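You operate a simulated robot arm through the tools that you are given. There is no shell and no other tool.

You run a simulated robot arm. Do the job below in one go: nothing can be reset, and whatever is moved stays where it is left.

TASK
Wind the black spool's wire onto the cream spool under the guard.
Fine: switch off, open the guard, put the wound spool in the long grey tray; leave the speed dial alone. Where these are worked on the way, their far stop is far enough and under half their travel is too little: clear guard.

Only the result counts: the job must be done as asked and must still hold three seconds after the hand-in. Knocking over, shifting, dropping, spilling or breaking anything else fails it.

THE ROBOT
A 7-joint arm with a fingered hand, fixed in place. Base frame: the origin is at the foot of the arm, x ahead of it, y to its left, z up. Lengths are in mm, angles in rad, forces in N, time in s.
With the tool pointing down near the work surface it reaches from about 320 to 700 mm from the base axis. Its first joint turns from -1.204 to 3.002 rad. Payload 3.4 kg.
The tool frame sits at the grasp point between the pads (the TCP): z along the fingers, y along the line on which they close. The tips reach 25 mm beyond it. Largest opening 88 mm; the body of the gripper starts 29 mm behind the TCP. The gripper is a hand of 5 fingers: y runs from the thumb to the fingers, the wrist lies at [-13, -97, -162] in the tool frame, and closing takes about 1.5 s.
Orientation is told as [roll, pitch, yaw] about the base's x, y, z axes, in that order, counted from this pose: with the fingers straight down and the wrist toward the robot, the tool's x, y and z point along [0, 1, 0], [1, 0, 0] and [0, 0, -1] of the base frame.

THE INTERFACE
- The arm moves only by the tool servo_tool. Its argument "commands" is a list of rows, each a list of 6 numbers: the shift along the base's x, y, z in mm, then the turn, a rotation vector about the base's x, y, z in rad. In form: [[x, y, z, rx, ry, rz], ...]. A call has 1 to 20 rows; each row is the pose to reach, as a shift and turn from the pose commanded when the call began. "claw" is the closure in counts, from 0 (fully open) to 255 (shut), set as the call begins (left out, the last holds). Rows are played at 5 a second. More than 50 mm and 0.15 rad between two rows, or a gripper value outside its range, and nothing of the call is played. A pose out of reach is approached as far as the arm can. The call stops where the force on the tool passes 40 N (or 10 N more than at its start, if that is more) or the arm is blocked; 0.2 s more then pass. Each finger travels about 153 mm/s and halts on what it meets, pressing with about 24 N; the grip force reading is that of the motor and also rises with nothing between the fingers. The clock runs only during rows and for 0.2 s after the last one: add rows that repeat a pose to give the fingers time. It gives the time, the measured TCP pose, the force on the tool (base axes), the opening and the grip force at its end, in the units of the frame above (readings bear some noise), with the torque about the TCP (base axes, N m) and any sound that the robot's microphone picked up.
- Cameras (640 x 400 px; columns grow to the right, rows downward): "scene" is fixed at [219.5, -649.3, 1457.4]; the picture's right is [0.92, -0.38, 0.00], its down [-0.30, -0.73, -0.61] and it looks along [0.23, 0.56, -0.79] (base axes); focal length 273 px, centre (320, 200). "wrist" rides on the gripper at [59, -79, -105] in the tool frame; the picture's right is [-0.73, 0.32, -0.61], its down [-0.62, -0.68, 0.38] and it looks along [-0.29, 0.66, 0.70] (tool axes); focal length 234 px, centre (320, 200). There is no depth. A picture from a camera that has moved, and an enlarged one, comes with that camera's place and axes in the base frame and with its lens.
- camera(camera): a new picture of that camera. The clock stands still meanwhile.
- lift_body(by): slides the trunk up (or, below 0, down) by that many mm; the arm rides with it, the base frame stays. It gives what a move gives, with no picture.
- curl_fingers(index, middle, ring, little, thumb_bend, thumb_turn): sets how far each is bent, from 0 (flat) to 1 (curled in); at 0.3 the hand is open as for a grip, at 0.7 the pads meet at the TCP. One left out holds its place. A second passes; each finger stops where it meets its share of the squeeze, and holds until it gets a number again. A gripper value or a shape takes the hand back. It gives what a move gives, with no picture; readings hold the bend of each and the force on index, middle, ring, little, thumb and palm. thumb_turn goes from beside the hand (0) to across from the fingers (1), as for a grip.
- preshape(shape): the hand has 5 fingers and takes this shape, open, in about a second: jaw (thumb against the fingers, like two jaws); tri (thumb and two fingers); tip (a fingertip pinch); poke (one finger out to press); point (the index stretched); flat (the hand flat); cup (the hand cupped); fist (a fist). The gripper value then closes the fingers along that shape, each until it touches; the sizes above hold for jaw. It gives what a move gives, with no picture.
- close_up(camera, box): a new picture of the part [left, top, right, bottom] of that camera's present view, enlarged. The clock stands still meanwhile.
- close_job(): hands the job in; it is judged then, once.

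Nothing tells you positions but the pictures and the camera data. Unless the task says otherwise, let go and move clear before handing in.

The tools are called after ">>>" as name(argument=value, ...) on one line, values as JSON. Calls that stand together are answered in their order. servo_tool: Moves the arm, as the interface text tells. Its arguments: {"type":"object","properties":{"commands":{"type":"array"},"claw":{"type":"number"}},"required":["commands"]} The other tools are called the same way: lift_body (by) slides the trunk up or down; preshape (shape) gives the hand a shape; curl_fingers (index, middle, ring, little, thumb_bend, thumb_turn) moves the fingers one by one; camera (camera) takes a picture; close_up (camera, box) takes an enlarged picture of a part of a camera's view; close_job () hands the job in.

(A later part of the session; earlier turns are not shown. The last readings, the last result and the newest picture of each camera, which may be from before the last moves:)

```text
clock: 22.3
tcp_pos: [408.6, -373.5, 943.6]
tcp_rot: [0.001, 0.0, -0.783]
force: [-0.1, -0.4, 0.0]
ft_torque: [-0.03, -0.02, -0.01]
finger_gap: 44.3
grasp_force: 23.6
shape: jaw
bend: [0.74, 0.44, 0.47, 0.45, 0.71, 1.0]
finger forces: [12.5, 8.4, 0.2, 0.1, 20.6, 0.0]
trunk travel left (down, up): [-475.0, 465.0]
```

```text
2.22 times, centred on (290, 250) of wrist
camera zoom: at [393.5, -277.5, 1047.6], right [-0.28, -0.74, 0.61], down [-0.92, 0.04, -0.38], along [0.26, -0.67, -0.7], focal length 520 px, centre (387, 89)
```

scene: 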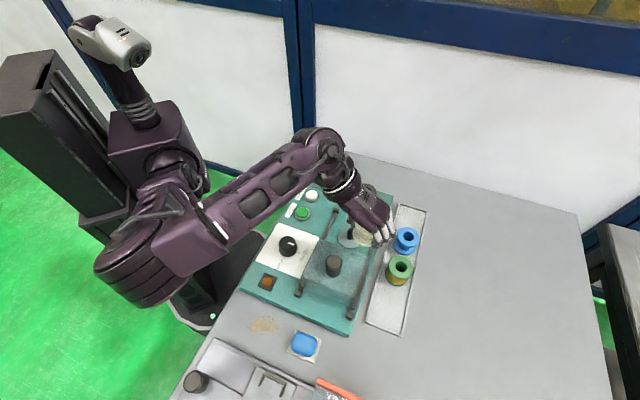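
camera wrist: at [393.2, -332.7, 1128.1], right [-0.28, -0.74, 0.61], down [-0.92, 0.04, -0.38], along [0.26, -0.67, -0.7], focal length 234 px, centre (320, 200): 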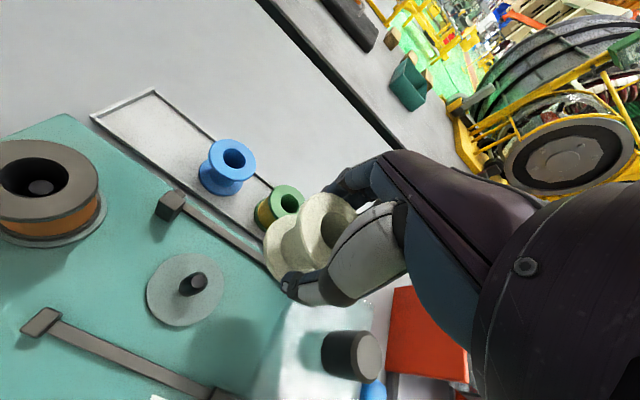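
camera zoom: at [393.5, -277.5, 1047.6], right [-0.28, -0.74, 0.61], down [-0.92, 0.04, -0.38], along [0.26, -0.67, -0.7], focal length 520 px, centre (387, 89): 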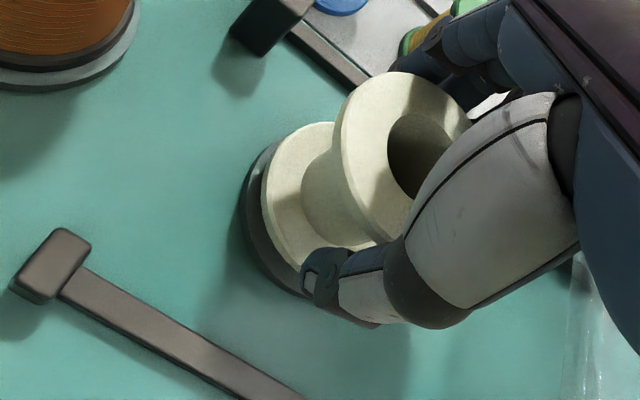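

No contact force, so the peg is inside the bore. I'll continue down to seat the spool.

>>> servo_tool(commands=[[0, 0, -4, 0, 0, 0], [0, 0, -8, 0, 0, 0], [0, 0, -11, 0, 0, 0], [0, 0, -11, 0, 0, 0]])

>>> close_up(camera="scene", box=[320, 200, 390, 260])

>>> close_up(camera="wrist", box=[180, 160, 400, 340])

```text
clock: 23.3
tcp_pos: [407.9, -375.7, 933.8]
tcp_rot: [0.001, -0.002, -0.783]
force: [0.3, -1.9, 8.1]
ft_torque: [-0.11, -0.08, 0.06]
finger_gap: 44.7
grasp_force: 24.2
shape: jaw
bend: [0.74, 0.43, 0.47, 0.45, 0.71, 1.0]
finger forces: [13.8, 9.3, 0.5, 0.0, 21.1, 0.0]
trunk travel left (down, up): [-475.0, 465.0]
```

```text
6.67 times, centred on (355, 230) of scene
camera zoom: at [219.5, -649.3, 1457.4], right [0.92, -0.38, 0.0], down [-0.3, -0.73, -0.61], along [0.23, 0.56, -0.79], focal length 1817 px, centre (87, 0)
```

zoom: 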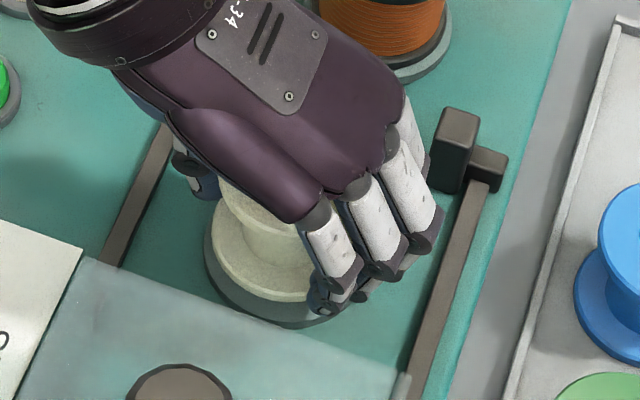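

```text
2.22 times, centred on (290, 250) of wrist
camera zoom: at [393.3, -277.0, 1037.3], right [-0.29, -0.74, 0.61], down [-0.92, 0.04, -0.39], along [0.26, -0.67, -0.69], focal length 520 px, centre (387, 89)
```

zoom: 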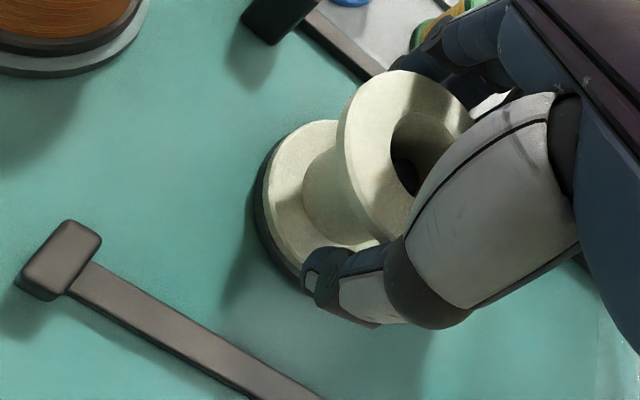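

A light upward force shows the spool has seated on the disc. I'll open the hand partway to release it.

>>> servo_tool(commands=[[0, 0, 0, 0, 0, 0], [0, 0, 0, 0, 0, 0], [0, 0, 0, 0, 0, 0], [0, 0, 0, 0, 0, 0], [0, 0, 0, 0, 0, 0], [0, 0, 0, 0, 0, 0]], claw=40)

>>> close_up(camera="scene", box=[320, 200, 390, 260])

>>> close_up(camera="wrist", box=[180, 160, 400, 340])

```text
clock: 24.7
tcp_pos: [408.3, -374.6, 932.7]
tcp_rot: [-0.003, 0.0, -0.784]
force: [-0.9, -0.4, -0.2]
ft_torque: [-0.01, -0.03, -0.01]
finger_gap: 73.9
grasp_force: 0.0
shape: jaw
bend: [0.27, 0.33, 0.31, 0.32, 0.44, 0.99]
finger forces: [0.1, 0.0, 0.0, 0.0, 0.1, 0.1]
trunk travel left (down, up): [-475.0, 465.0]
```

```text
6.67 times, centred on (355, 230) of scene
camera zoom: at [219.5, -649.3, 1457.4], right [0.92, -0.38, 0.0], down [-0.3, -0.73, -0.61], along [0.23, 0.56, -0.79], focal length 1817 px, centre (87, 0)
```

zoom: 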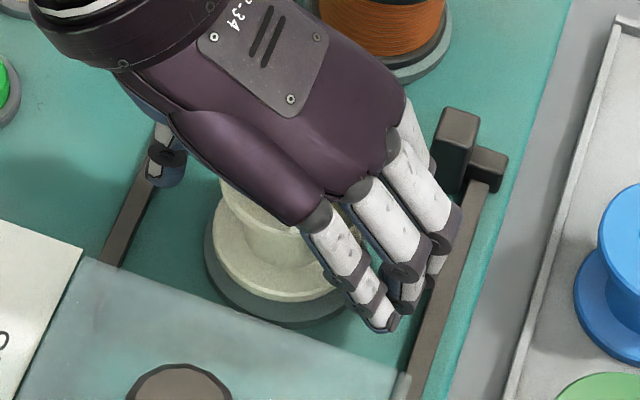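

```text
2.22 times, centred on (290, 250) of wrist
camera zoom: at [393.9, -277.4, 1036.2], right [-0.28, -0.74, 0.61], down [-0.92, 0.04, -0.38], along [0.26, -0.67, -0.7], focal length 520 px, centre (387, 89)
```

zoom: 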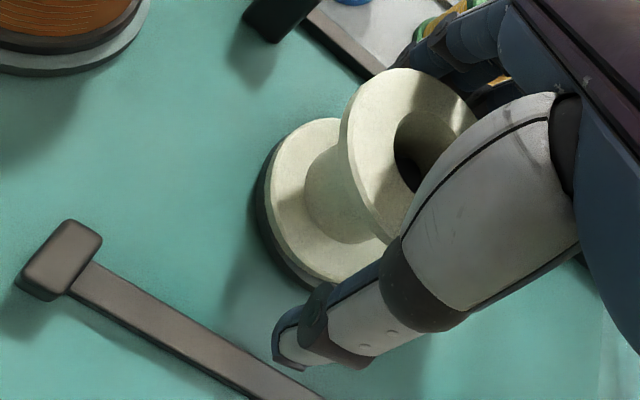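

The spool is released and standing on the spindle. I'll lift straight up and look.

>>> servo_tool(commands=[[0, 0, 10, 0, 0, 0], [0, 0, 25, 0, 0, 0], [0, 0, 50, 0, 0, 0], [0, 0, 80, 0, 0, 0], [0, 0, 120, 0, 0, 0], [0, 0, 140, 0, 0, 0], [0, 0, 140, 0, 0, 0]])

>>> camera(camera="wrist")

>>> close_up(camera="scene", box=[290, 170, 430, 300])

```text
clock: 26.3
tcp_pos: [408.7, -375.3, 1073.5]
tcp_rot: [0.0, 0.002, -0.784]
force: [0.9, 0.3, -0.6]
ft_torque: [-0.02, 0.01, 0.01]
finger_gap: 74.1
grasp_force: 0.1
shape: jaw
bend: [0.27, 0.33, 0.31, 0.32, 0.44, 0.99]
finger forces: [0.0, 0.1, 0.1, 0.0, 0.0, 0.0]
trunk travel left (down, up): [-475.0, 465.0]
```

```text
taken
camera wrist: at [393.5, -278.4, 1177.1], right [-0.28, -0.74, 0.61], down [-0.92, 0.04, -0.38], along [0.26, -0.67, -0.7], focal length 234 px, centre (320, 200)
```

wrist: 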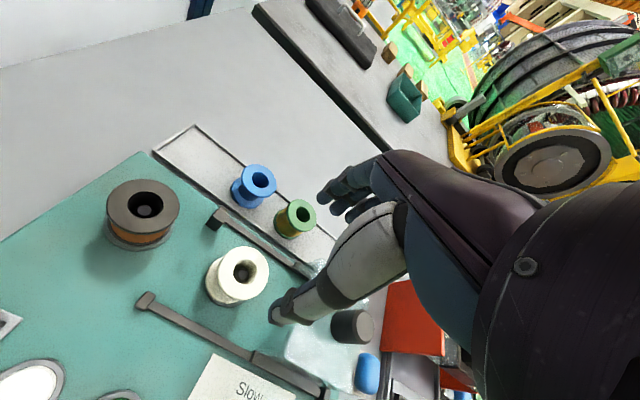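

```text
3.08 times, centred on (360, 235) of scene
camera zoom: at [219.5, -649.3, 1457.4], right [0.92, -0.38, 0.0], down [-0.3, -0.73, -0.61], along [0.23, 0.56, -0.79], focal length 839 px, centre (197, 92)
```

zoom: 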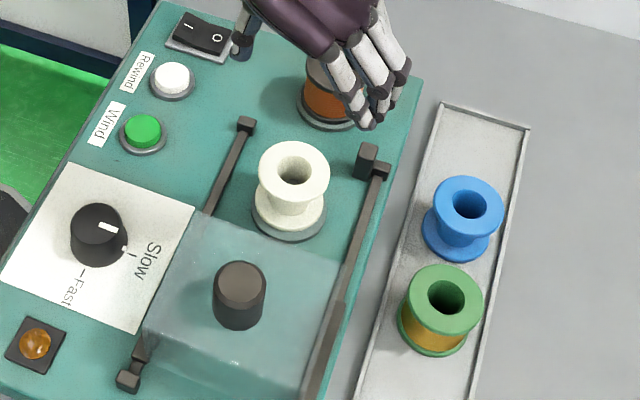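

The cream spool sits upright on the spindle. Next is the guard, so I'll measure its knob.

>>> close_up(camera="wrist", box=[260, 270, 400, 400])

>>> close_up(camera="scene", box=[295, 230, 395, 330])

>>> close_up(camera="wrist", box=[190, 180, 330, 320])

```text
3.08 times, centred on (330, 335) of wrist
camera zoom: at [393.5, -278.4, 1177.1], right [-0.28, -0.74, 0.61], down [-0.92, 0.04, -0.38], along [0.26, -0.67, -0.7], focal length 720 px, centre (289, -215)
```

zoom: 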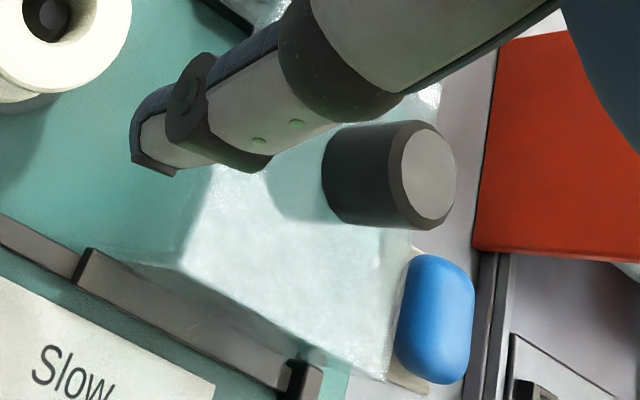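

```text
4.00 times, centred on (345, 280) of scene
camera zoom: at [219.5, -649.3, 1457.4], right [0.92, -0.38, 0.0], down [-0.3, -0.73, -0.61], along [0.23, 0.56, -0.79], focal length 1090 px, centre (220, -120)
```

zoom: 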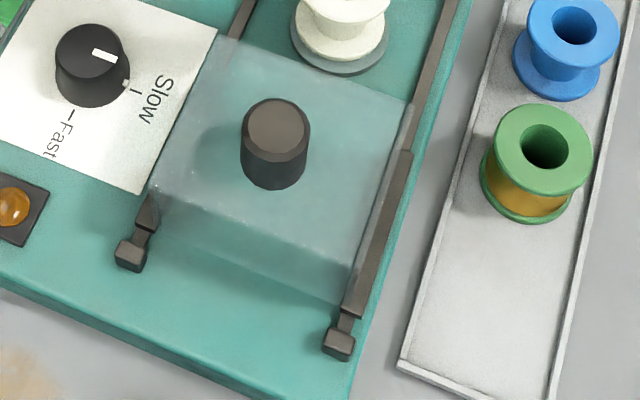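

```text
2.86 times, centred on (260, 250) of wrist
camera zoom: at [393.5, -278.4, 1177.1], right [-0.28, -0.74, 0.61], down [-0.92, 0.04, -0.38], along [0.26, -0.67, -0.7], focal length 669 px, centre (491, 57)
```

zoom: 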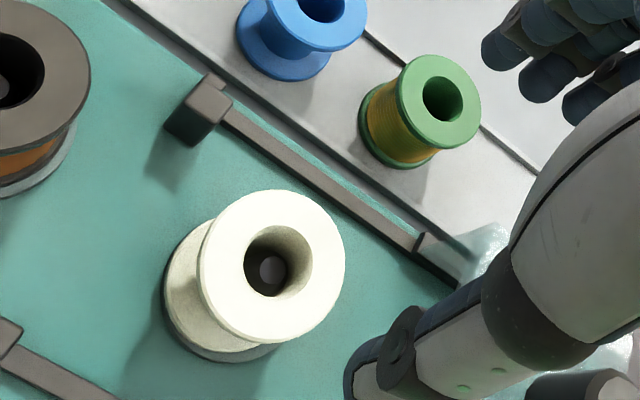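

The knob is near (326,-458) with its top at about z=992, and it must slide about 115 mm along (0.71,0.71). I'll move over it and look before gripping.

>>> servo_tool(commands=[[-28, -28, 0, 0, 0, 0], [-56, -56, 0, 0, 0, 0], [-82.5, -83.5, 0, 0, 0, 0], [-82.5, -83.5, -30, 0, 0, 0], [-82.5, -83.5, -58, 0, 0, 0], [-82.5, -83.5, -58, 0, 0, 0]])

>>> camera(camera="wrist")

>>> close_up(camera="scene", box=[280, 210, 400, 330])

```text
clock: 27.7
tcp_pos: [323.3, -457.1, 1012.0]
tcp_rot: [-0.001, 0.0, -0.783]
force: [-0.6, -0.8, 0.1]
ft_torque: [0.04, -0.03, 0.0]
finger_gap: 74.1
grasp_force: 0.0
shape: jaw
bend: [0.27, 0.33, 0.31, 0.32, 0.44, 0.99]
finger forces: [0.1, 0.1, 0.0, 0.0, 0.0, 0.1]
trunk travel left (down, up): [-475.0, 465.0]
```

```text
taken
camera wrist: at [309.5, -360.4, 1116.4], right [-0.28, -0.74, 0.61], down [-0.92, 0.04, -0.38], along [0.26, -0.67, -0.7], focal length 234 px, centre (320, 200)
```

wrist: 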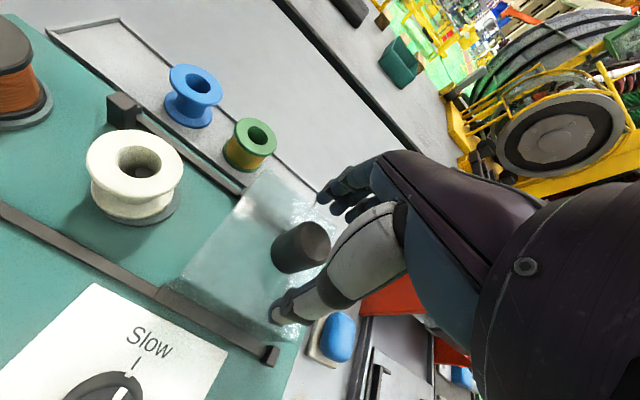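

```text
3.33 times, centred on (340, 270) of scene
camera zoom: at [219.5, -649.3, 1457.4], right [0.92, -0.38, 0.0], down [-0.3, -0.73, -0.61], along [0.23, 0.56, -0.79], focal length 909 px, centre (253, -33)
```

zoom: 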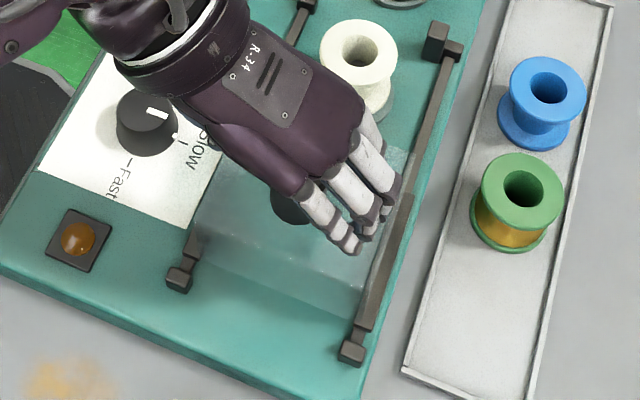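

>>> close_up(camera="wrist", box=[230, 170, 390, 330])

```text
2.50 times, centred on (310, 250) of wrist
camera zoom: at [309.5, -360.4, 1116.4], right [-0.28, -0.74, 0.61], down [-0.92, 0.04, -0.38], along [0.26, -0.67, -0.7], focal length 585 px, centre (345, 75)
```

zoom: 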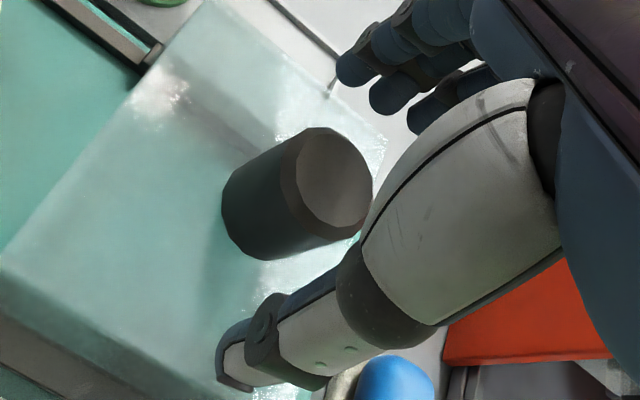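

The knob is at about (325,-460) with its top near z=995. I'll fine-adjust and lower the open hand around it.

>>> servo_tool(commands=[[1.5, -3, 0, 0, 0, 0], [1.5, -3, -8, 0, 0, 0], [1.5, -3, -16, 0, 0, 0], [1.5, -3, -23, 0, 0, 0], [1.5, -3, -23, 0, 0, 0]])

>>> close_up(camera="wrist", box=[230, 170, 390, 330])

>>> close_up(camera="scene", box=[300, 230, 380, 310])

```text
clock: 28.9
tcp_pos: [326.9, -461.0, 991.7]
tcp_rot: [0.0, 0.001, -0.784]
force: [-0.4, -0.4, -0.3]
ft_torque: [0.01, 0.01, 0.01]
finger_gap: 74.0
grasp_force: 0.0
shape: jaw
bend: [0.27, 0.33, 0.31, 0.32, 0.44, 0.99]
finger forces: [0.0, 0.1, 0.1, 0.1, 0.0, 0.0]
trunk travel left (down, up): [-475.0, 465.0]
```

```text
2.50 times, centred on (310, 250) of wrist
camera zoom: at [312.5, -363.8, 1095.3], right [-0.28, -0.74, 0.61], down [-0.92, 0.04, -0.38], along [0.26, -0.67, -0.7], focal length 585 px, centre (345, 75)
```

zoom: 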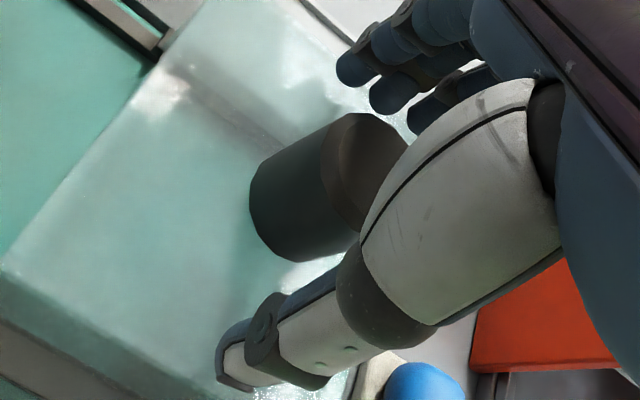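

```text
5.00 times, centred on (340, 270) of scene
camera zoom: at [219.5, -649.3, 1457.4], right [0.92, -0.38, 0.0], down [-0.3, -0.73, -0.61], along [0.23, 0.56, -0.79], focal length 1363 px, centre (220, -150)
```

zoom: 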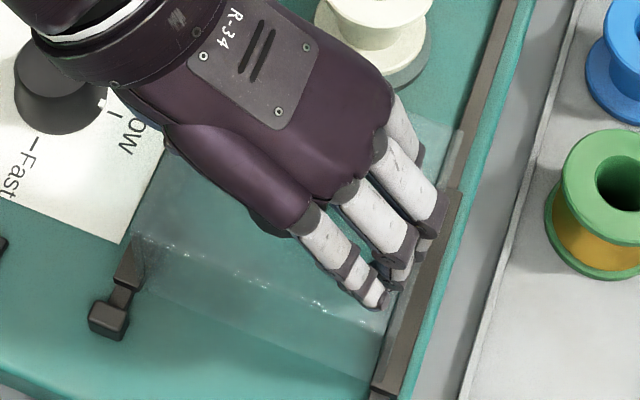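

The knob is between thumb and fingers without contact. I'll close the hand on it.

>>> servo_tool(commands=[[0, 0, 0, 0, 0, 0], [0, 0, 0, 0, 0, 0], [0, 0, 0, 0, 0, 0], [0, 0, 0, 0, 0, 0], [0, 0, 0, 0, 0, 0], [0, 0, 0, 0, 0, 0], [0, 0, 0, 0, 0, 0], [0, 0, 0, 0, 0, 0]], claw=255)

>>> close_up(camera="wrist", box=[230, 170, 390, 330])

>>> close_up(camera="scene", box=[300, 230, 380, 310])

```text
clock: 30.7
tcp_pos: [326.7, -460.3, 992.0]
tcp_rot: [-0.001, -0.001, -0.785]
force: [-3.6, 4.6, -4.7]
ft_torque: [0.05, 0.07, 0.02]
finger_gap: 24.3
grasp_force: 24.4
shape: jaw
bend: [0.74, 0.55, 0.61, 0.59, 0.74, 1.0]
finger forces: [11.2, 6.3, 0.0, 0.0, 22.1, 0.1]
trunk travel left (down, up): [-475.0, 465.0]
```

```text
2.50 times, centred on (310, 250) of wrist
camera zoom: at [312.2, -363.5, 1095.5], right [-0.28, -0.74, 0.61], down [-0.92, 0.04, -0.38], along [0.26, -0.67, -0.7], focal length 585 px, centre (345, 75)
```

zoom: 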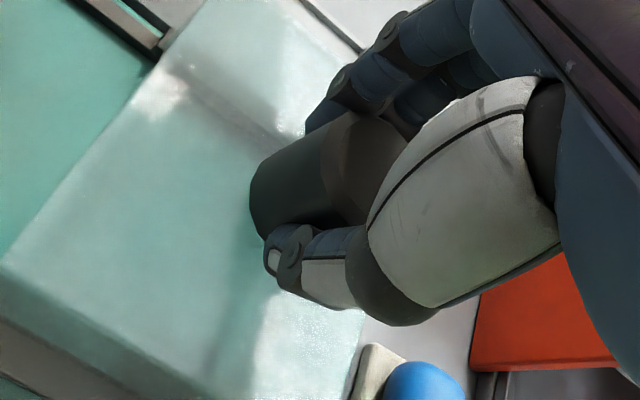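

```text
5.00 times, centred on (340, 270) of scene
camera zoom: at [219.5, -649.3, 1457.4], right [0.92, -0.38, 0.0], down [-0.3, -0.73, -0.61], along [0.23, 0.56, -0.79], focal length 1363 px, centre (220, -150)
```

zoom: 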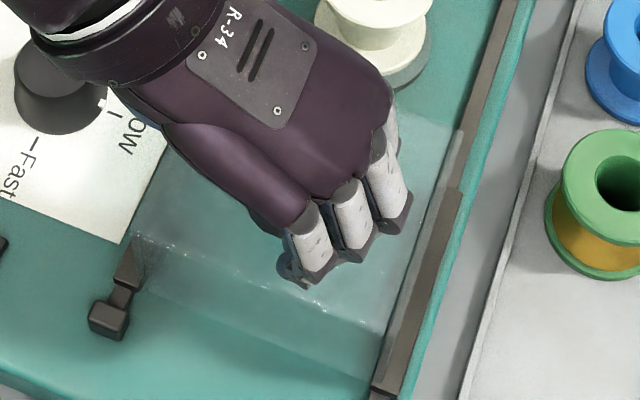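

The knob is gripped. I'll slide the guard along the rails toward the spindle, first halfway.

>>> servo_tool(commands=[[5, 5, 0, 0, 0, 0], [11, 11, 0, 0, 0, 0], [17, 17, 0, 0, 0, 0], [24, 24, 0, 0, 0, 0], [31, 31, 0, 0, 0, 0], [38, 38, 0, 0, 0, 0], [42, 42, 0, 0, 0, 0]])

>>> close_up(camera="scene", box=[280, 180, 400, 310])

```text
clock: 32.3
tcp_pos: [370.1, -419.3, 991.7]
tcp_rot: [0.003, -0.001, -0.784]
force: [-3.7, 3.9, -2.0]
ft_torque: [0.06, 0.06, -0.05]
finger_gap: 24.2
grasp_force: 23.6
shape: jaw
bend: [0.74, 0.55, 0.61, 0.59, 0.74, 1.0]
finger forces: [11.0, 6.7, 0.1, 0.0, 23.5, 0.0]
trunk travel left (down, up): [-475.0, 465.0]
```

```text
3.08 times, centred on (340, 245) of scene
camera zoom: at [219.5, -649.3, 1457.4], right [0.92, -0.38, 0.0], down [-0.3, -0.73, -0.61], along [0.23, 0.56, -0.79], focal length 839 px, centre (258, 62)
```

zoom: 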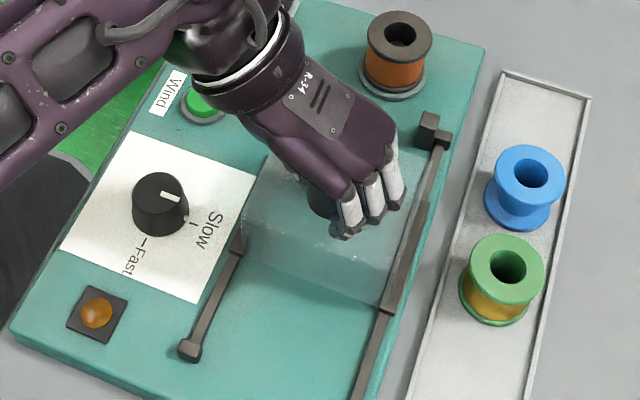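

The guard slides with the hand. I'll continue to the far stop.

>>> servo_tool(commands=[[6, 6, 0, 0, 0, 0], [12, 12, 0, 0, 0, 0], [18, 18, 0, 0, 0, 0], [24, 24, 0, 0, 0, 0], [29, 29, 0, 0, 0, 0], [33, 33, 0, 0, 0, 0], [36, 36, 0, 0, 0, 0], [38, 38, 0, 0, 0, 0], [40, 40, 0, 0, 0, 0]])

>>> close_up(camera="scene", box=[280, 170, 400, 300])

```text
clock: 34.3
tcp_pos: [406.2, -381.1, 993.6]
tcp_rot: [0.004, 0.002, -0.787]
force: [-18.6, -10.3, -3.2]
ft_torque: [-0.18, 0.25, -0.12]
finger_gap: 22.9
grasp_force: 23.8
shape: jaw
bend: [0.74, 0.54, 0.61, 0.59, 0.74, 1.0]
finger forces: [7.1, 8.2, 8.7, 0.0, 23.7, 0.0]
trunk travel left (down, up): [-475.0, 465.0]
```

```text
3.08 times, centred on (340, 235) of scene
camera zoom: at [219.5, -649.3, 1457.4], right [0.92, -0.38, 0.0], down [-0.3, -0.73, -0.61], along [0.23, 0.56, -0.79], focal length 839 px, centre (258, 92)
```

zoom: 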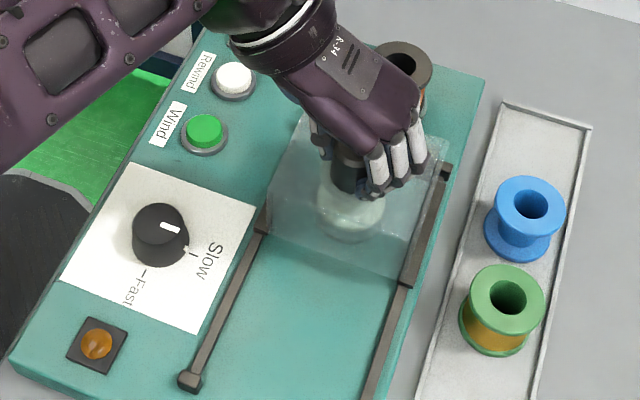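

The force rose at the expected travel of about 112 mm, so the guard is against its stop. I'll open the hand, rise and inspect.

>>> servo_tool(commands=[[0, 0, 0, 0, 0, 0], [0, 0, 0, 0, 0, 0], [0, 0, 0, 0, 0, 0], [0, 0, 0, 0, 0, 0], [0, 0, 0, 0, 0, 0], [0, 0, 0, 0, 0, 0]], claw=40)

>>> servo_tool(commands=[[0, 0, 15, 0, 0, 0], [0, 0, 40, 0, 0, 0], [0, 0, 80, 0, 0, 0], [0, 0, 120, 0, 0, 0], [0, 0, 120, 0, 0, 0]])

>>> camera(camera="wrist")

>>> close_up(camera="scene", box=[280, 160, 400, 290])

```text
clock: 35.7
tcp_pos: [409.1, -377.8, 991.7]
tcp_rot: [0.0, 0.0, -0.784]
force: [-0.5, 0.0, 0.2]
ft_torque: [0.01, -0.01, 0.04]
finger_gap: 74.1
grasp_force: 0.0
shape: jaw
bend: [0.27, 0.33, 0.31, 0.32, 0.44, 0.99]
finger forces: [0.0, 0.0, 0.1, 0.0, 0.1, 0.0]
trunk travel left (down, up): [-475.0, 465.0]
```

```text
clock: 36.9
tcp_pos: [407.2, -378.3, 1111.3]
tcp_rot: [0.0, 0.001, -0.784]
force: [-0.3, 0.3, 0.1]
ft_torque: [0.02, -0.02, 0.01]
finger_gap: 74.3
grasp_force: 0.0
shape: jaw
bend: [0.27, 0.33, 0.31, 0.32, 0.44, 0.99]
finger forces: [0.1, 0.0, 0.0, 0.0, 0.0, 0.0]
trunk travel left (down, up): [-475.0, 465.0]
```

```text
taken
camera wrist: at [393.3, -281.4, 1215.6], right [-0.28, -0.74, 0.61], down [-0.92, 0.04, -0.38], along [0.26, -0.67, -0.7], focal length 234 px, centre (320, 200)
```

wrist: 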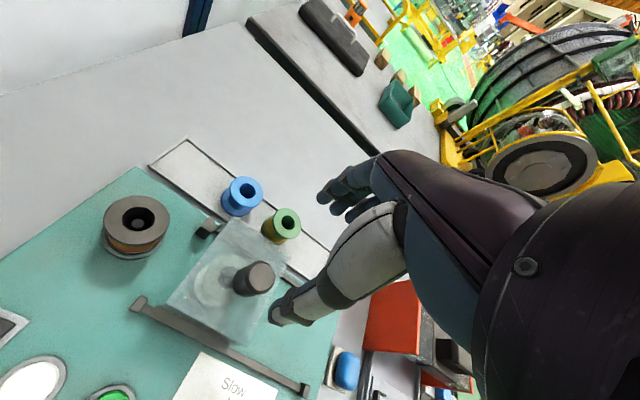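

```text
3.08 times, centred on (340, 225) of scene
camera zoom: at [219.5, -649.3, 1457.4], right [0.92, -0.38, 0.0], down [-0.3, -0.73, -0.61], along [0.23, 0.56, -0.79], focal length 839 px, centre (258, 123)
```

zoom: 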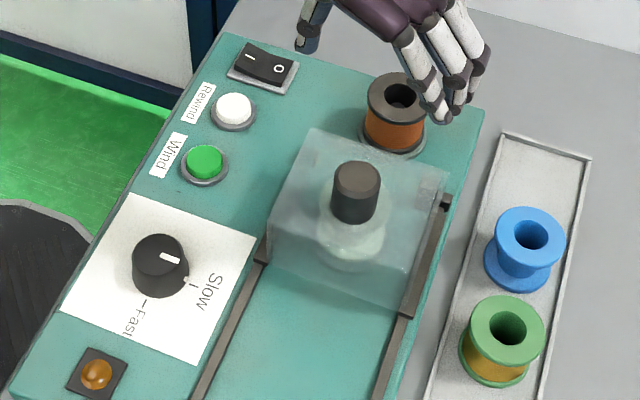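

>>> close_up(camera="scene", box=[320, 190, 380, 250])

>>> close_up(camera="wrist", box=[130, 190, 310, 390])

>>> close_up(camera="scene", box=[305, 165, 345, 205])

```text
6.67 times, centred on (350, 220) of scene
camera zoom: at [219.5, -649.3, 1457.4], right [0.92, -0.38, 0.0], down [-0.3, -0.73, -0.61], along [0.23, 0.56, -0.79], focal length 1817 px, centre (120, 67)
```

zoom: 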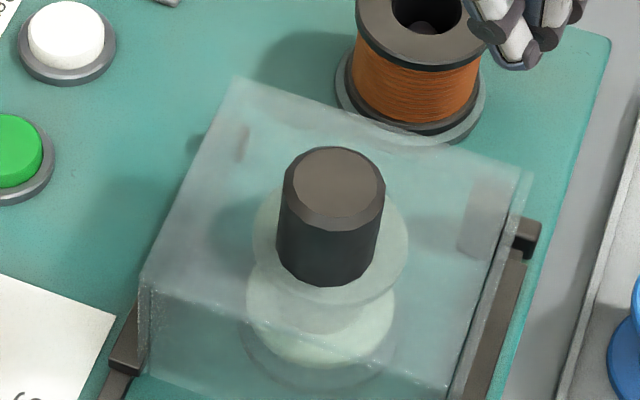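

```text
2.00 times, centred on (220, 290) of wrist
camera zoom: at [393.3, -281.4, 1215.6], right [-0.28, -0.74, 0.61], down [-0.92, 0.04, -0.38], along [0.26, -0.67, -0.7], focal length 468 px, centre (520, 20)
```

zoom: 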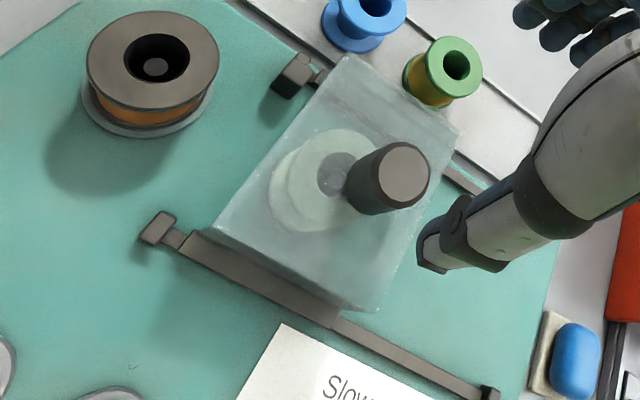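

```text
10.00 times, centred on (325, 185) of scene
camera zoom: at [219.5, -649.3, 1457.4], right [0.92, -0.38, 0.0], down [-0.3, -0.73, -0.61], along [0.23, 0.56, -0.79], focal length 2726 px, centre (270, 350)
```

zoom: 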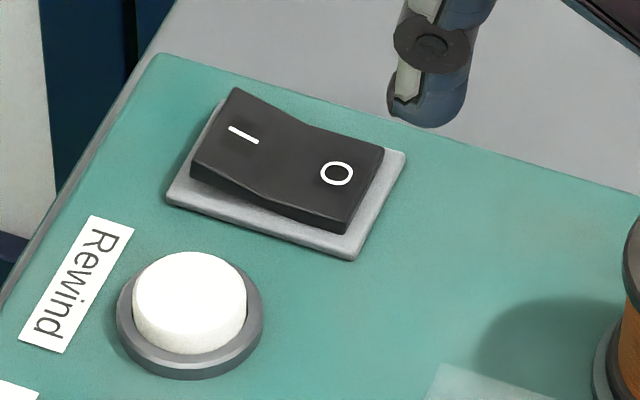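

The guard is closed over the cream spool, and the switch is still at O with its I side raised. I'll take the poke shape and see where the fingertip lies.

>>> preshape(shape="poke")

>>> camera(camera="wrist")

>>> close_up(camera="scene", box=[310, 120, 430, 220])

```text
clock: 37.8
tcp_pos: [407.0, -377.3, 1112.7]
tcp_rot: [0.0, 0.001, -0.785]
force: [-0.1, -0.6, -0.2]
ft_torque: [0.02, 0.03, 0.0]
finger_gap: 0.0
grasp_force: 0.1
shape: poke
bend: [0.7, 0.7, 0.99, 0.99, 1.0, 1.0]
finger forces: [0.0, 0.1, 0.0, 0.0, 0.1, 0.0]
trunk travel left (down, up): [-475.0, 465.0]
```

```text
taken
camera wrist: at [393.0, -280.8, 1215.5], right [-0.28, -0.74, 0.61], down [-0.92, 0.04, -0.38], along [0.26, -0.67, -0.7], focal length 234 px, centre (320, 200)
```

wrist: 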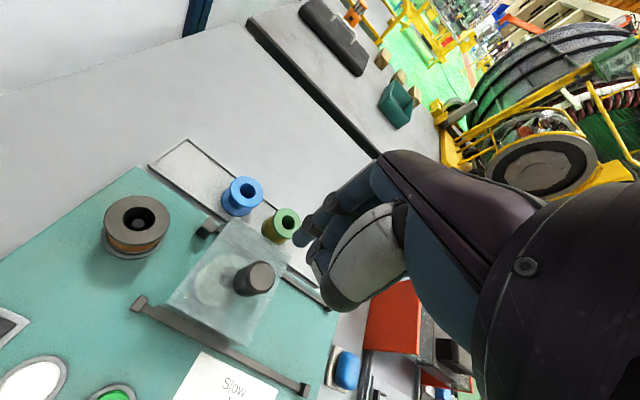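

```text
4.00 times, centred on (370, 170) of scene
camera zoom: at [219.5, -649.3, 1457.4], right [0.92, -0.38, 0.0], down [-0.3, -0.73, -0.61], along [0.23, 0.56, -0.79], focal length 1090 px, centre (120, 320)
```

zoom: 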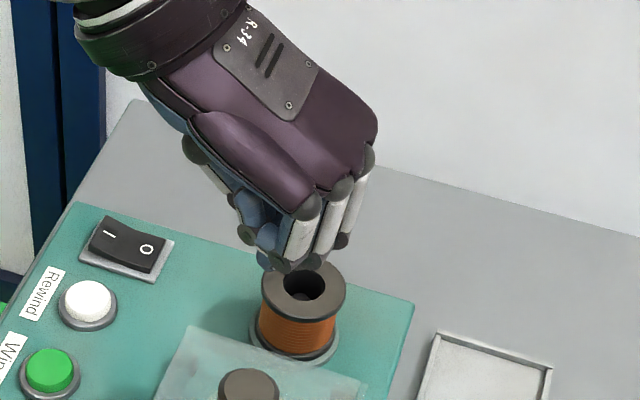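

>>> close_up(camera="wrist", box=[270, 150, 420, 320])

>>> close_up(camera="scene", box=[350, 150, 410, 200])

```text
2.35 times, centred on (345, 235) of wrist
camera zoom: at [393.0, -280.8, 1215.5], right [-0.28, -0.74, 0.61], down [-0.92, 0.04, -0.38], along [0.26, -0.67, -0.7], focal length 551 px, centre (261, 118)
```

zoom: 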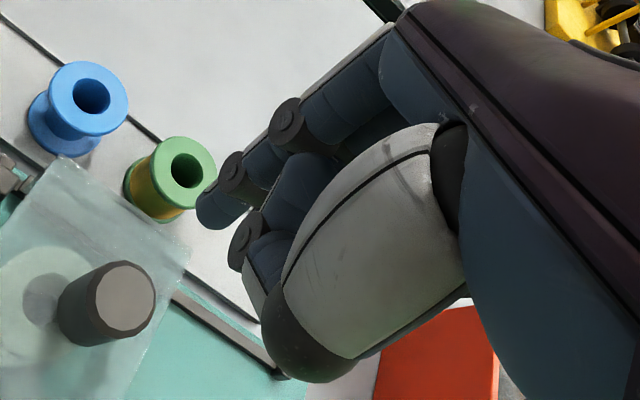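

```text
8.00 times, centred on (380, 175) of scene
camera zoom: at [219.5, -649.3, 1457.4], right [0.92, -0.38, 0.0], down [-0.3, -0.73, -0.61], along [0.23, 0.56, -0.79], focal length 2181 px, centre (-160, 400)
```

zoom: 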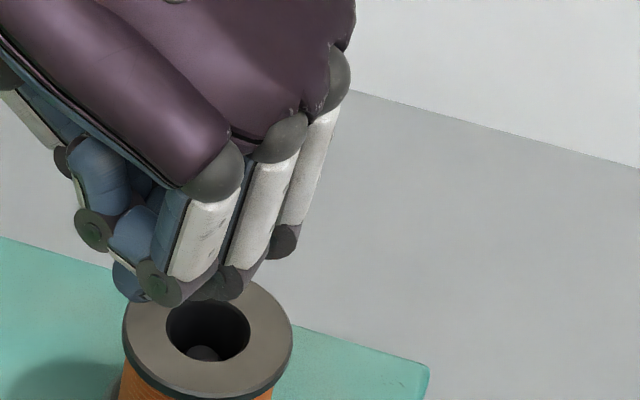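

The poke fingertip is hard to see, so I'll compare with the point shape.

>>> preshape(shape="point")

>>> close_up(camera="wrist", box=[240, 100, 420, 300])

>>> close_up(camera="scene", box=[340, 140, 420, 210])

```text
clock: 38.7
tcp_pos: [407.5, -377.7, 1111.9]
tcp_rot: [0.0, -0.001, -0.784]
force: [0.0, 0.6, 0.1]
ft_torque: [0.01, -0.01, 0.01]
finger_gap: 0.0
grasp_force: 0.0
shape: point
bend: [0.2, 1.0, 1.0, 1.0, 0.98, 0.88]
finger forces: [0.0, 0.0, 0.0, 0.0, 0.1, 0.0]
trunk travel left (down, up): [-475.0, 465.0]
```

```text
2.00 times, centred on (330, 200) of wrist
camera zoom: at [393.0, -280.8, 1215.5], right [-0.28, -0.74, 0.61], down [-0.92, 0.04, -0.38], along [0.26, -0.67, -0.7], focal length 468 px, centre (300, 200)
```

zoom: 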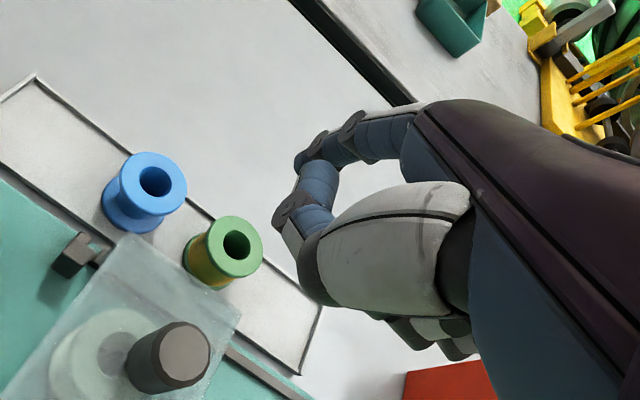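

```text
5.71 times, centred on (380, 175) of scene
camera zoom: at [219.5, -649.3, 1457.4], right [0.92, -0.38, 0.0], down [-0.3, -0.73, -0.61], along [0.23, 0.56, -0.79], focal length 1558 px, centre (-23, 343)
```

zoom: 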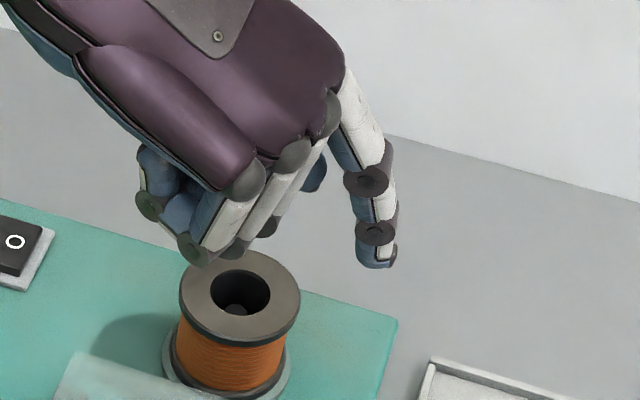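

In the point shape the index tip lies at about (13, 53, 23) in the tool frame, well clear of the curled fingers. I'll hover it above the I side of the switch near (403,-185).

>>> servo_tool(commands=[[-10, 44, 0, 0, 0, 0], [-20, 88, 0, 0, 0, 0], [-30, 132, 0, 0, 0, 0], [-40, 176, 0, 0, 0, 0], [-50, 220, 0, 0, 0, 0], [-50, 220, -45, 0, 0, 0], [-50, 220, -90, 0, 0, 0], [-50, 220, -130, 0, 0, 0], [-50, 220, -130, 0, 0, 0]])

>>> camera(camera="scene")

>>> close_up(camera="scene", box=[290, 140, 350, 200])

>>> camera(camera="wrist")

```text
clock: 40.7
tcp_pos: [359.3, -156.7, 980.5]
tcp_rot: [0.003, 0.001, -0.783]
force: [0.2, -0.3, -0.2]
ft_torque: [-0.01, 0.0, 0.04]
finger_gap: 0.1
grasp_force: 0.1
shape: point
bend: [0.2, 1.0, 1.0, 1.0, 0.98, 0.88]
finger forces: [0.1, 0.0, 0.0, 0.1, 0.1, 0.1]
out of reach, approached as far as the arm can: row 3, 4, 5, 6, 7
trunk travel left (down, up): [-475.0, 465.0]
```

```text
taken
```

scene: 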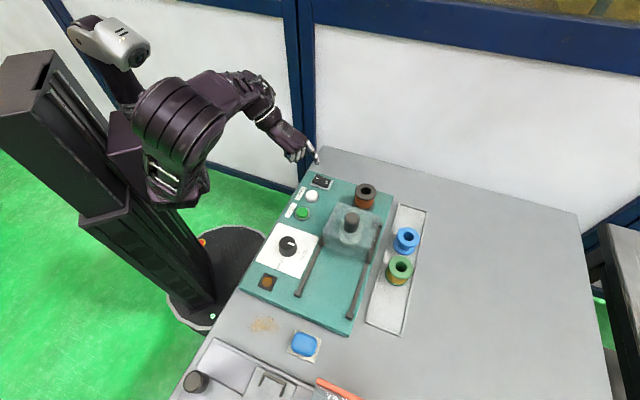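

```text
6.67 times, centred on (320, 170) of scene
camera zoom: at [219.5, -649.3, 1457.4], right [0.92, -0.38, 0.0], down [-0.3, -0.73, -0.61], along [0.23, 0.56, -0.79], focal length 1817 px, centre (320, 400)
```

zoom: 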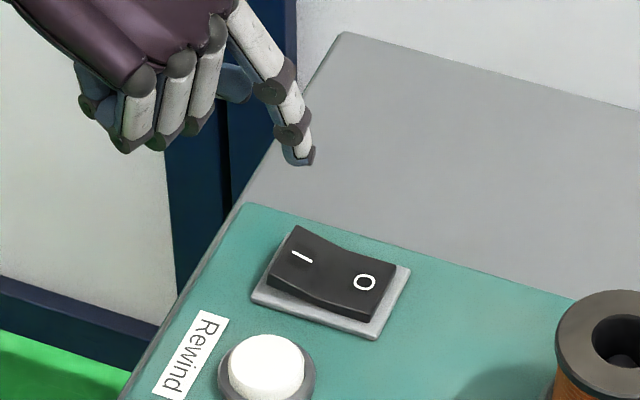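

```text
taken
camera wrist: at [343.4, -59.9, 1084.4], right [-0.28, -0.74, 0.61], down [-0.92, 0.04, -0.38], along [0.26, -0.67, -0.7], focal length 234 px, centre (320, 200)
```

wrist: 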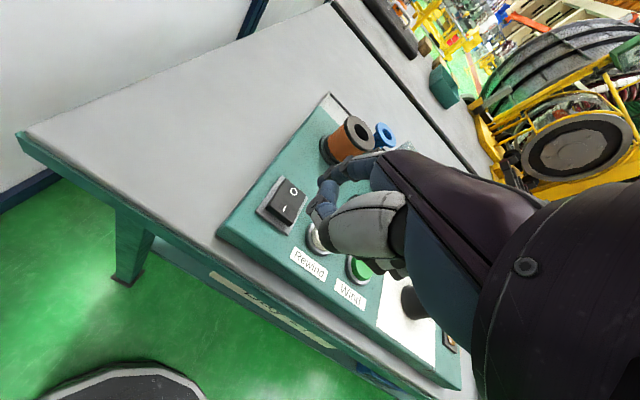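

The fingertip is right above the I mark. I'll lower it close to the rocker.

>>> servo_tool(commands=[[0, 0, -15, 0, 0, 0], [0, 0, -30, 0, 0, 0], [0, 0, -42, 0, 0, 0], [0, 0, -42, 0, 0, 0]])

>>> close_up(camera="scene", box=[300, 160, 340, 200])

>>> close_up(camera="wrist", box=[230, 130, 410, 290])

```text
clock: 41.7
tcp_pos: [359.2, -159.6, 938.5]
tcp_rot: [0.001, 0.0, -0.784]
force: [0.5, -1.0, 1.5]
ft_torque: [-0.02, -0.02, 0.01]
finger_gap: 0.0
grasp_force: 0.0
shape: point
bend: [0.2, 1.0, 1.0, 1.0, 0.98, 0.88]
finger forces: [0.0, 0.1, 0.0, 0.0, 0.0, 0.0]
trunk travel left (down, up): [-475.0, 465.0]
```

```text
10.00 times, centred on (320, 180) of scene
camera zoom: at [219.5, -649.3, 1457.4], right [0.92, -0.38, 0.0], down [-0.3, -0.73, -0.61], along [0.23, 0.56, -0.79], focal length 2726 px, centre (320, 400)
```

zoom: 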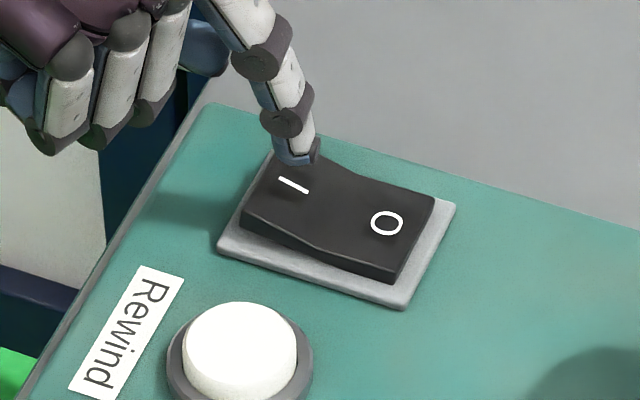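

```text
2.50 times, centred on (320, 210) of wrist
camera zoom: at [344.6, -61.8, 1042.3], right [-0.28, -0.74, 0.61], down [-0.92, 0.04, -0.38], along [0.26, -0.67, -0.7], focal length 585 px, centre (320, 175)
```

zoom: 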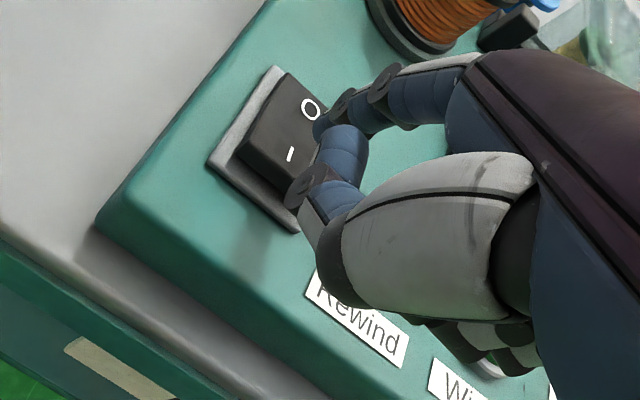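

The tip will land on the I mark. I'll press down in small steps.

>>> servo_tool(commands=[[0, 0, -4, 0, 0, 0], [0, 0, -8, 0, 0, 0], [0, 0, -11, 0, 0, 0], [0, 0, -14, 0, 0, 0], [0, 0, -14, 0, 0, 0]])

>>> close_up(camera="scene", box=[300, 160, 340, 200])

```text
clock: 42.9
tcp_pos: [359.6, -159.9, 924.6]
tcp_rot: [-0.001, 0.001, -0.785]
force: [-0.1, 0.1, 1.8]
ft_torque: [-0.05, -0.07, 0.02]
finger_gap: 0.1
grasp_force: 0.1
shape: point
bend: [0.2, 1.0, 1.0, 1.0, 0.98, 0.88]
finger forces: [1.1, 0.0, 0.0, 0.0, 0.0, 0.0]
trunk travel left (down, up): [-475.0, 465.0]
```

```text
10.00 times, centred on (320, 180) of scene
camera zoom: at [219.5, -649.3, 1457.4], right [0.92, -0.38, 0.0], down [-0.3, -0.73, -0.61], along [0.23, 0.56, -0.79], focal length 2726 px, centre (320, 400)
```

zoom: 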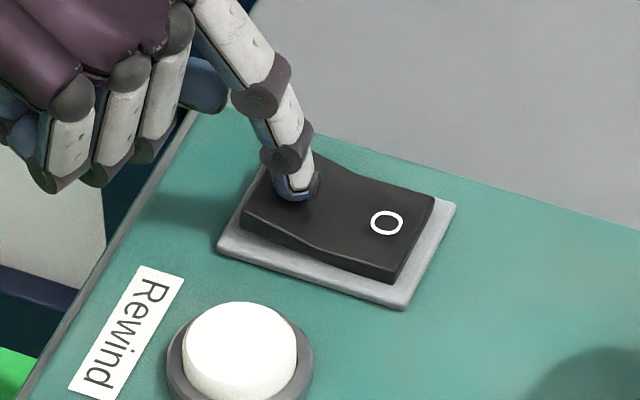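

Contact has begun with about 1-2 N. I'll press on until the rocker flips.

>>> servo_tool(commands=[[0, 0, -2, 0, 0, 0], [0, 0, -4, 0, 0, 0], [0, 0, -6, 0, 0, 0], [0, 0, -6, 0, 0, 0]])

>>> close_up(camera="scene", box=[300, 160, 340, 200])

```text
clock: 43.9
tcp_pos: [356.6, -157.0, 921.2]
tcp_rot: [0.002, -0.003, -0.784]
force: [-3.1, 2.8, 12.5]
ft_torque: [-0.4, -0.59, 0.06]
finger_gap: 0.0
grasp_force: 0.1
shape: point
bend: [0.19, 1.0, 1.0, 1.0, 0.98, 0.88]
finger forces: [13.3, 0.0, 0.0, 0.0, 0.0, 0.1]
trunk travel left (down, up): [-475.0, 465.0]
```

```text
10.00 times, centred on (320, 180) of scene
camera zoom: at [219.5, -649.3, 1457.4], right [0.92, -0.38, 0.0], down [-0.3, -0.73, -0.61], along [0.23, 0.56, -0.79], focal length 2726 px, centre (320, 400)
```

zoom: 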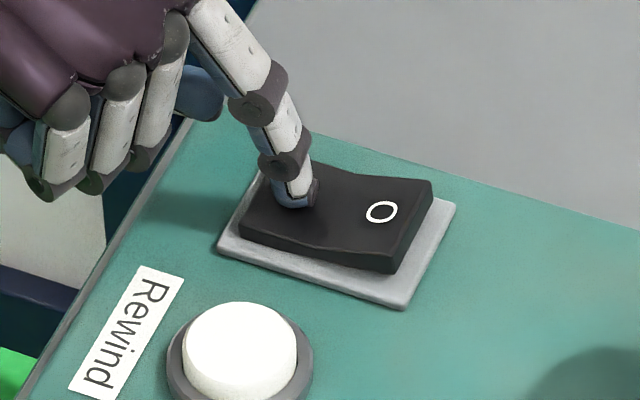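

The rocker is tipping to I. I'll press slightly more, then lift off and check that it stays.

>>> servo_tool(commands=[[0, 0, -1.5, 0, 0, 0], [0, 0, -3, 0, 0, 0], [0, 0, -3, 0, 0, 0]])

>>> servo_tool(commands=[[0, 0, 10, 0, 0, 0], [0, 0, 30, 0, 0, 0], [0, 0, 50, 0, 0, 0], [0, 0, 50, 0, 0, 0]])

>>> close_up(camera="scene", box=[300, 160, 340, 200])

>>> close_up(camera="scene", box=[230, 160, 420, 310])

```text
clock: 44.7
tcp_pos: [355.1, -156.4, 918.7]
tcp_rot: [0.004, -0.007, -0.783]
force: [-8.2, 6.9, 27.8]
ft_torque: [-0.84, -1.24, 0.13]
finger_gap: 0.0
grasp_force: 0.0
shape: point
bend: [0.17, 1.0, 1.0, 1.0, 0.98, 0.88]
finger forces: [28.5, 0.0, 0.0, 0.0, 0.0, 0.0]
trunk travel left (down, up): [-475.0, 465.0]
```

```text
clock: 45.7
tcp_pos: [358.9, -158.5, 966.5]
tcp_rot: [0.001, 0.0, -0.783]
force: [0.9, -0.2, 0.2]
ft_torque: [0.01, 0.0, -0.01]
finger_gap: 0.1
grasp_force: 0.1
shape: point
bend: [0.2, 1.0, 1.0, 1.0, 0.98, 0.88]
finger forces: [0.0, 0.0, 0.1, 0.1, 0.1, 0.1]
trunk travel left (down, up): [-475.0, 465.0]
```

```text
10.00 times, centred on (320, 180) of scene
camera zoom: at [219.5, -649.3, 1457.4], right [0.92, -0.38, 0.0], down [-0.3, -0.73, -0.61], along [0.23, 0.56, -0.79], focal length 2726 px, centre (320, 400)
```

zoom: 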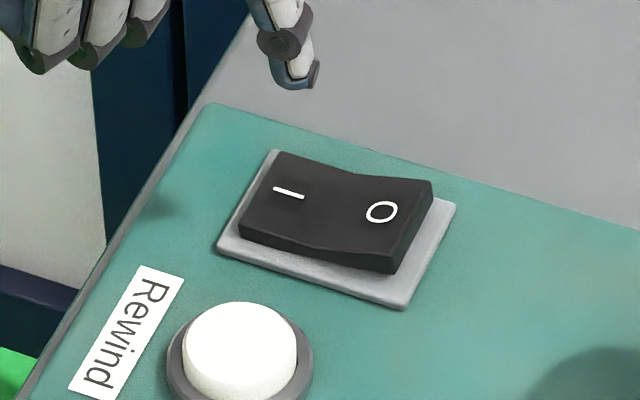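

```text
2.67 times, centred on (325, 235) of scene
camera zoom: at [219.5, -649.3, 1457.4], right [0.92, -0.38, 0.0], down [-0.3, -0.73, -0.61], along [0.23, 0.56, -0.79], focal length 727 px, centre (307, 107)
```

zoom: 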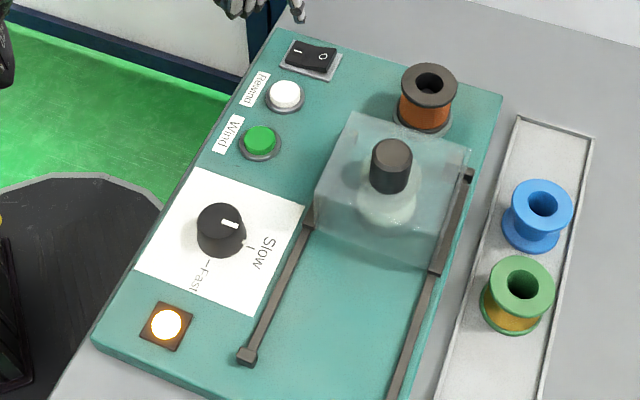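

The lamp is lit and the rocker stays at I. Next I'll hover over the green Wind button near (327,-273).

>>> servo_tool(commands=[[-26, -29, 3, 0, 0, 0], [-52, -58, 3, 0, 0, 0], [-78, -86.5, 3, 0, 0, 0], [-78, -86.5, 3, 0, 0, 0]])

>>> close_up(camera="scene", box=[270, 170, 340, 240])

>>> camera(camera="wrist")

```text
clock: 46.7
tcp_pos: [308.6, -248.4, 995.9]
tcp_rot: [-0.002, 0.001, -0.782]
force: [0.0, 0.3, 0.2]
ft_torque: [-0.03, 0.05, 0.0]
finger_gap: 0.0
grasp_force: 0.1
shape: point
bend: [0.2, 1.0, 1.0, 1.0, 0.98, 0.88]
finger forces: [0.1, 0.0, 0.1, 0.0, 0.1, 0.1]
out of reach, approached as far as the arm can: row 2, 3, 4
trunk travel left (down, up): [-475.0, 465.0]
```

```text
5.71 times, centred on (305, 205) of scene
camera zoom: at [219.5, -649.3, 1457.4], right [0.92, -0.38, 0.0], down [-0.3, -0.73, -0.61], along [0.23, 0.56, -0.79], focal length 1558 px, centre (406, 171)
```

zoom: 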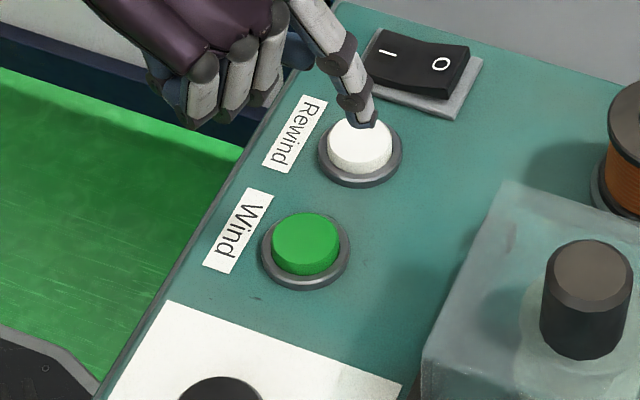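

```text
taken
camera wrist: at [295.4, -151.7, 1099.7], right [-0.28, -0.74, 0.61], down [-0.92, 0.04, -0.38], along [0.26, -0.67, -0.7], focal length 234 px, centre (320, 200)
```

wrist: 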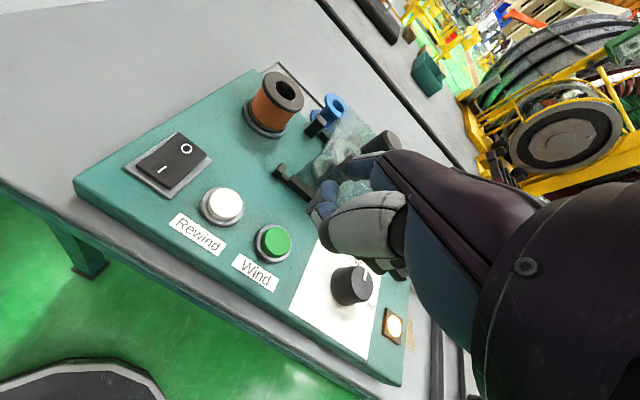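

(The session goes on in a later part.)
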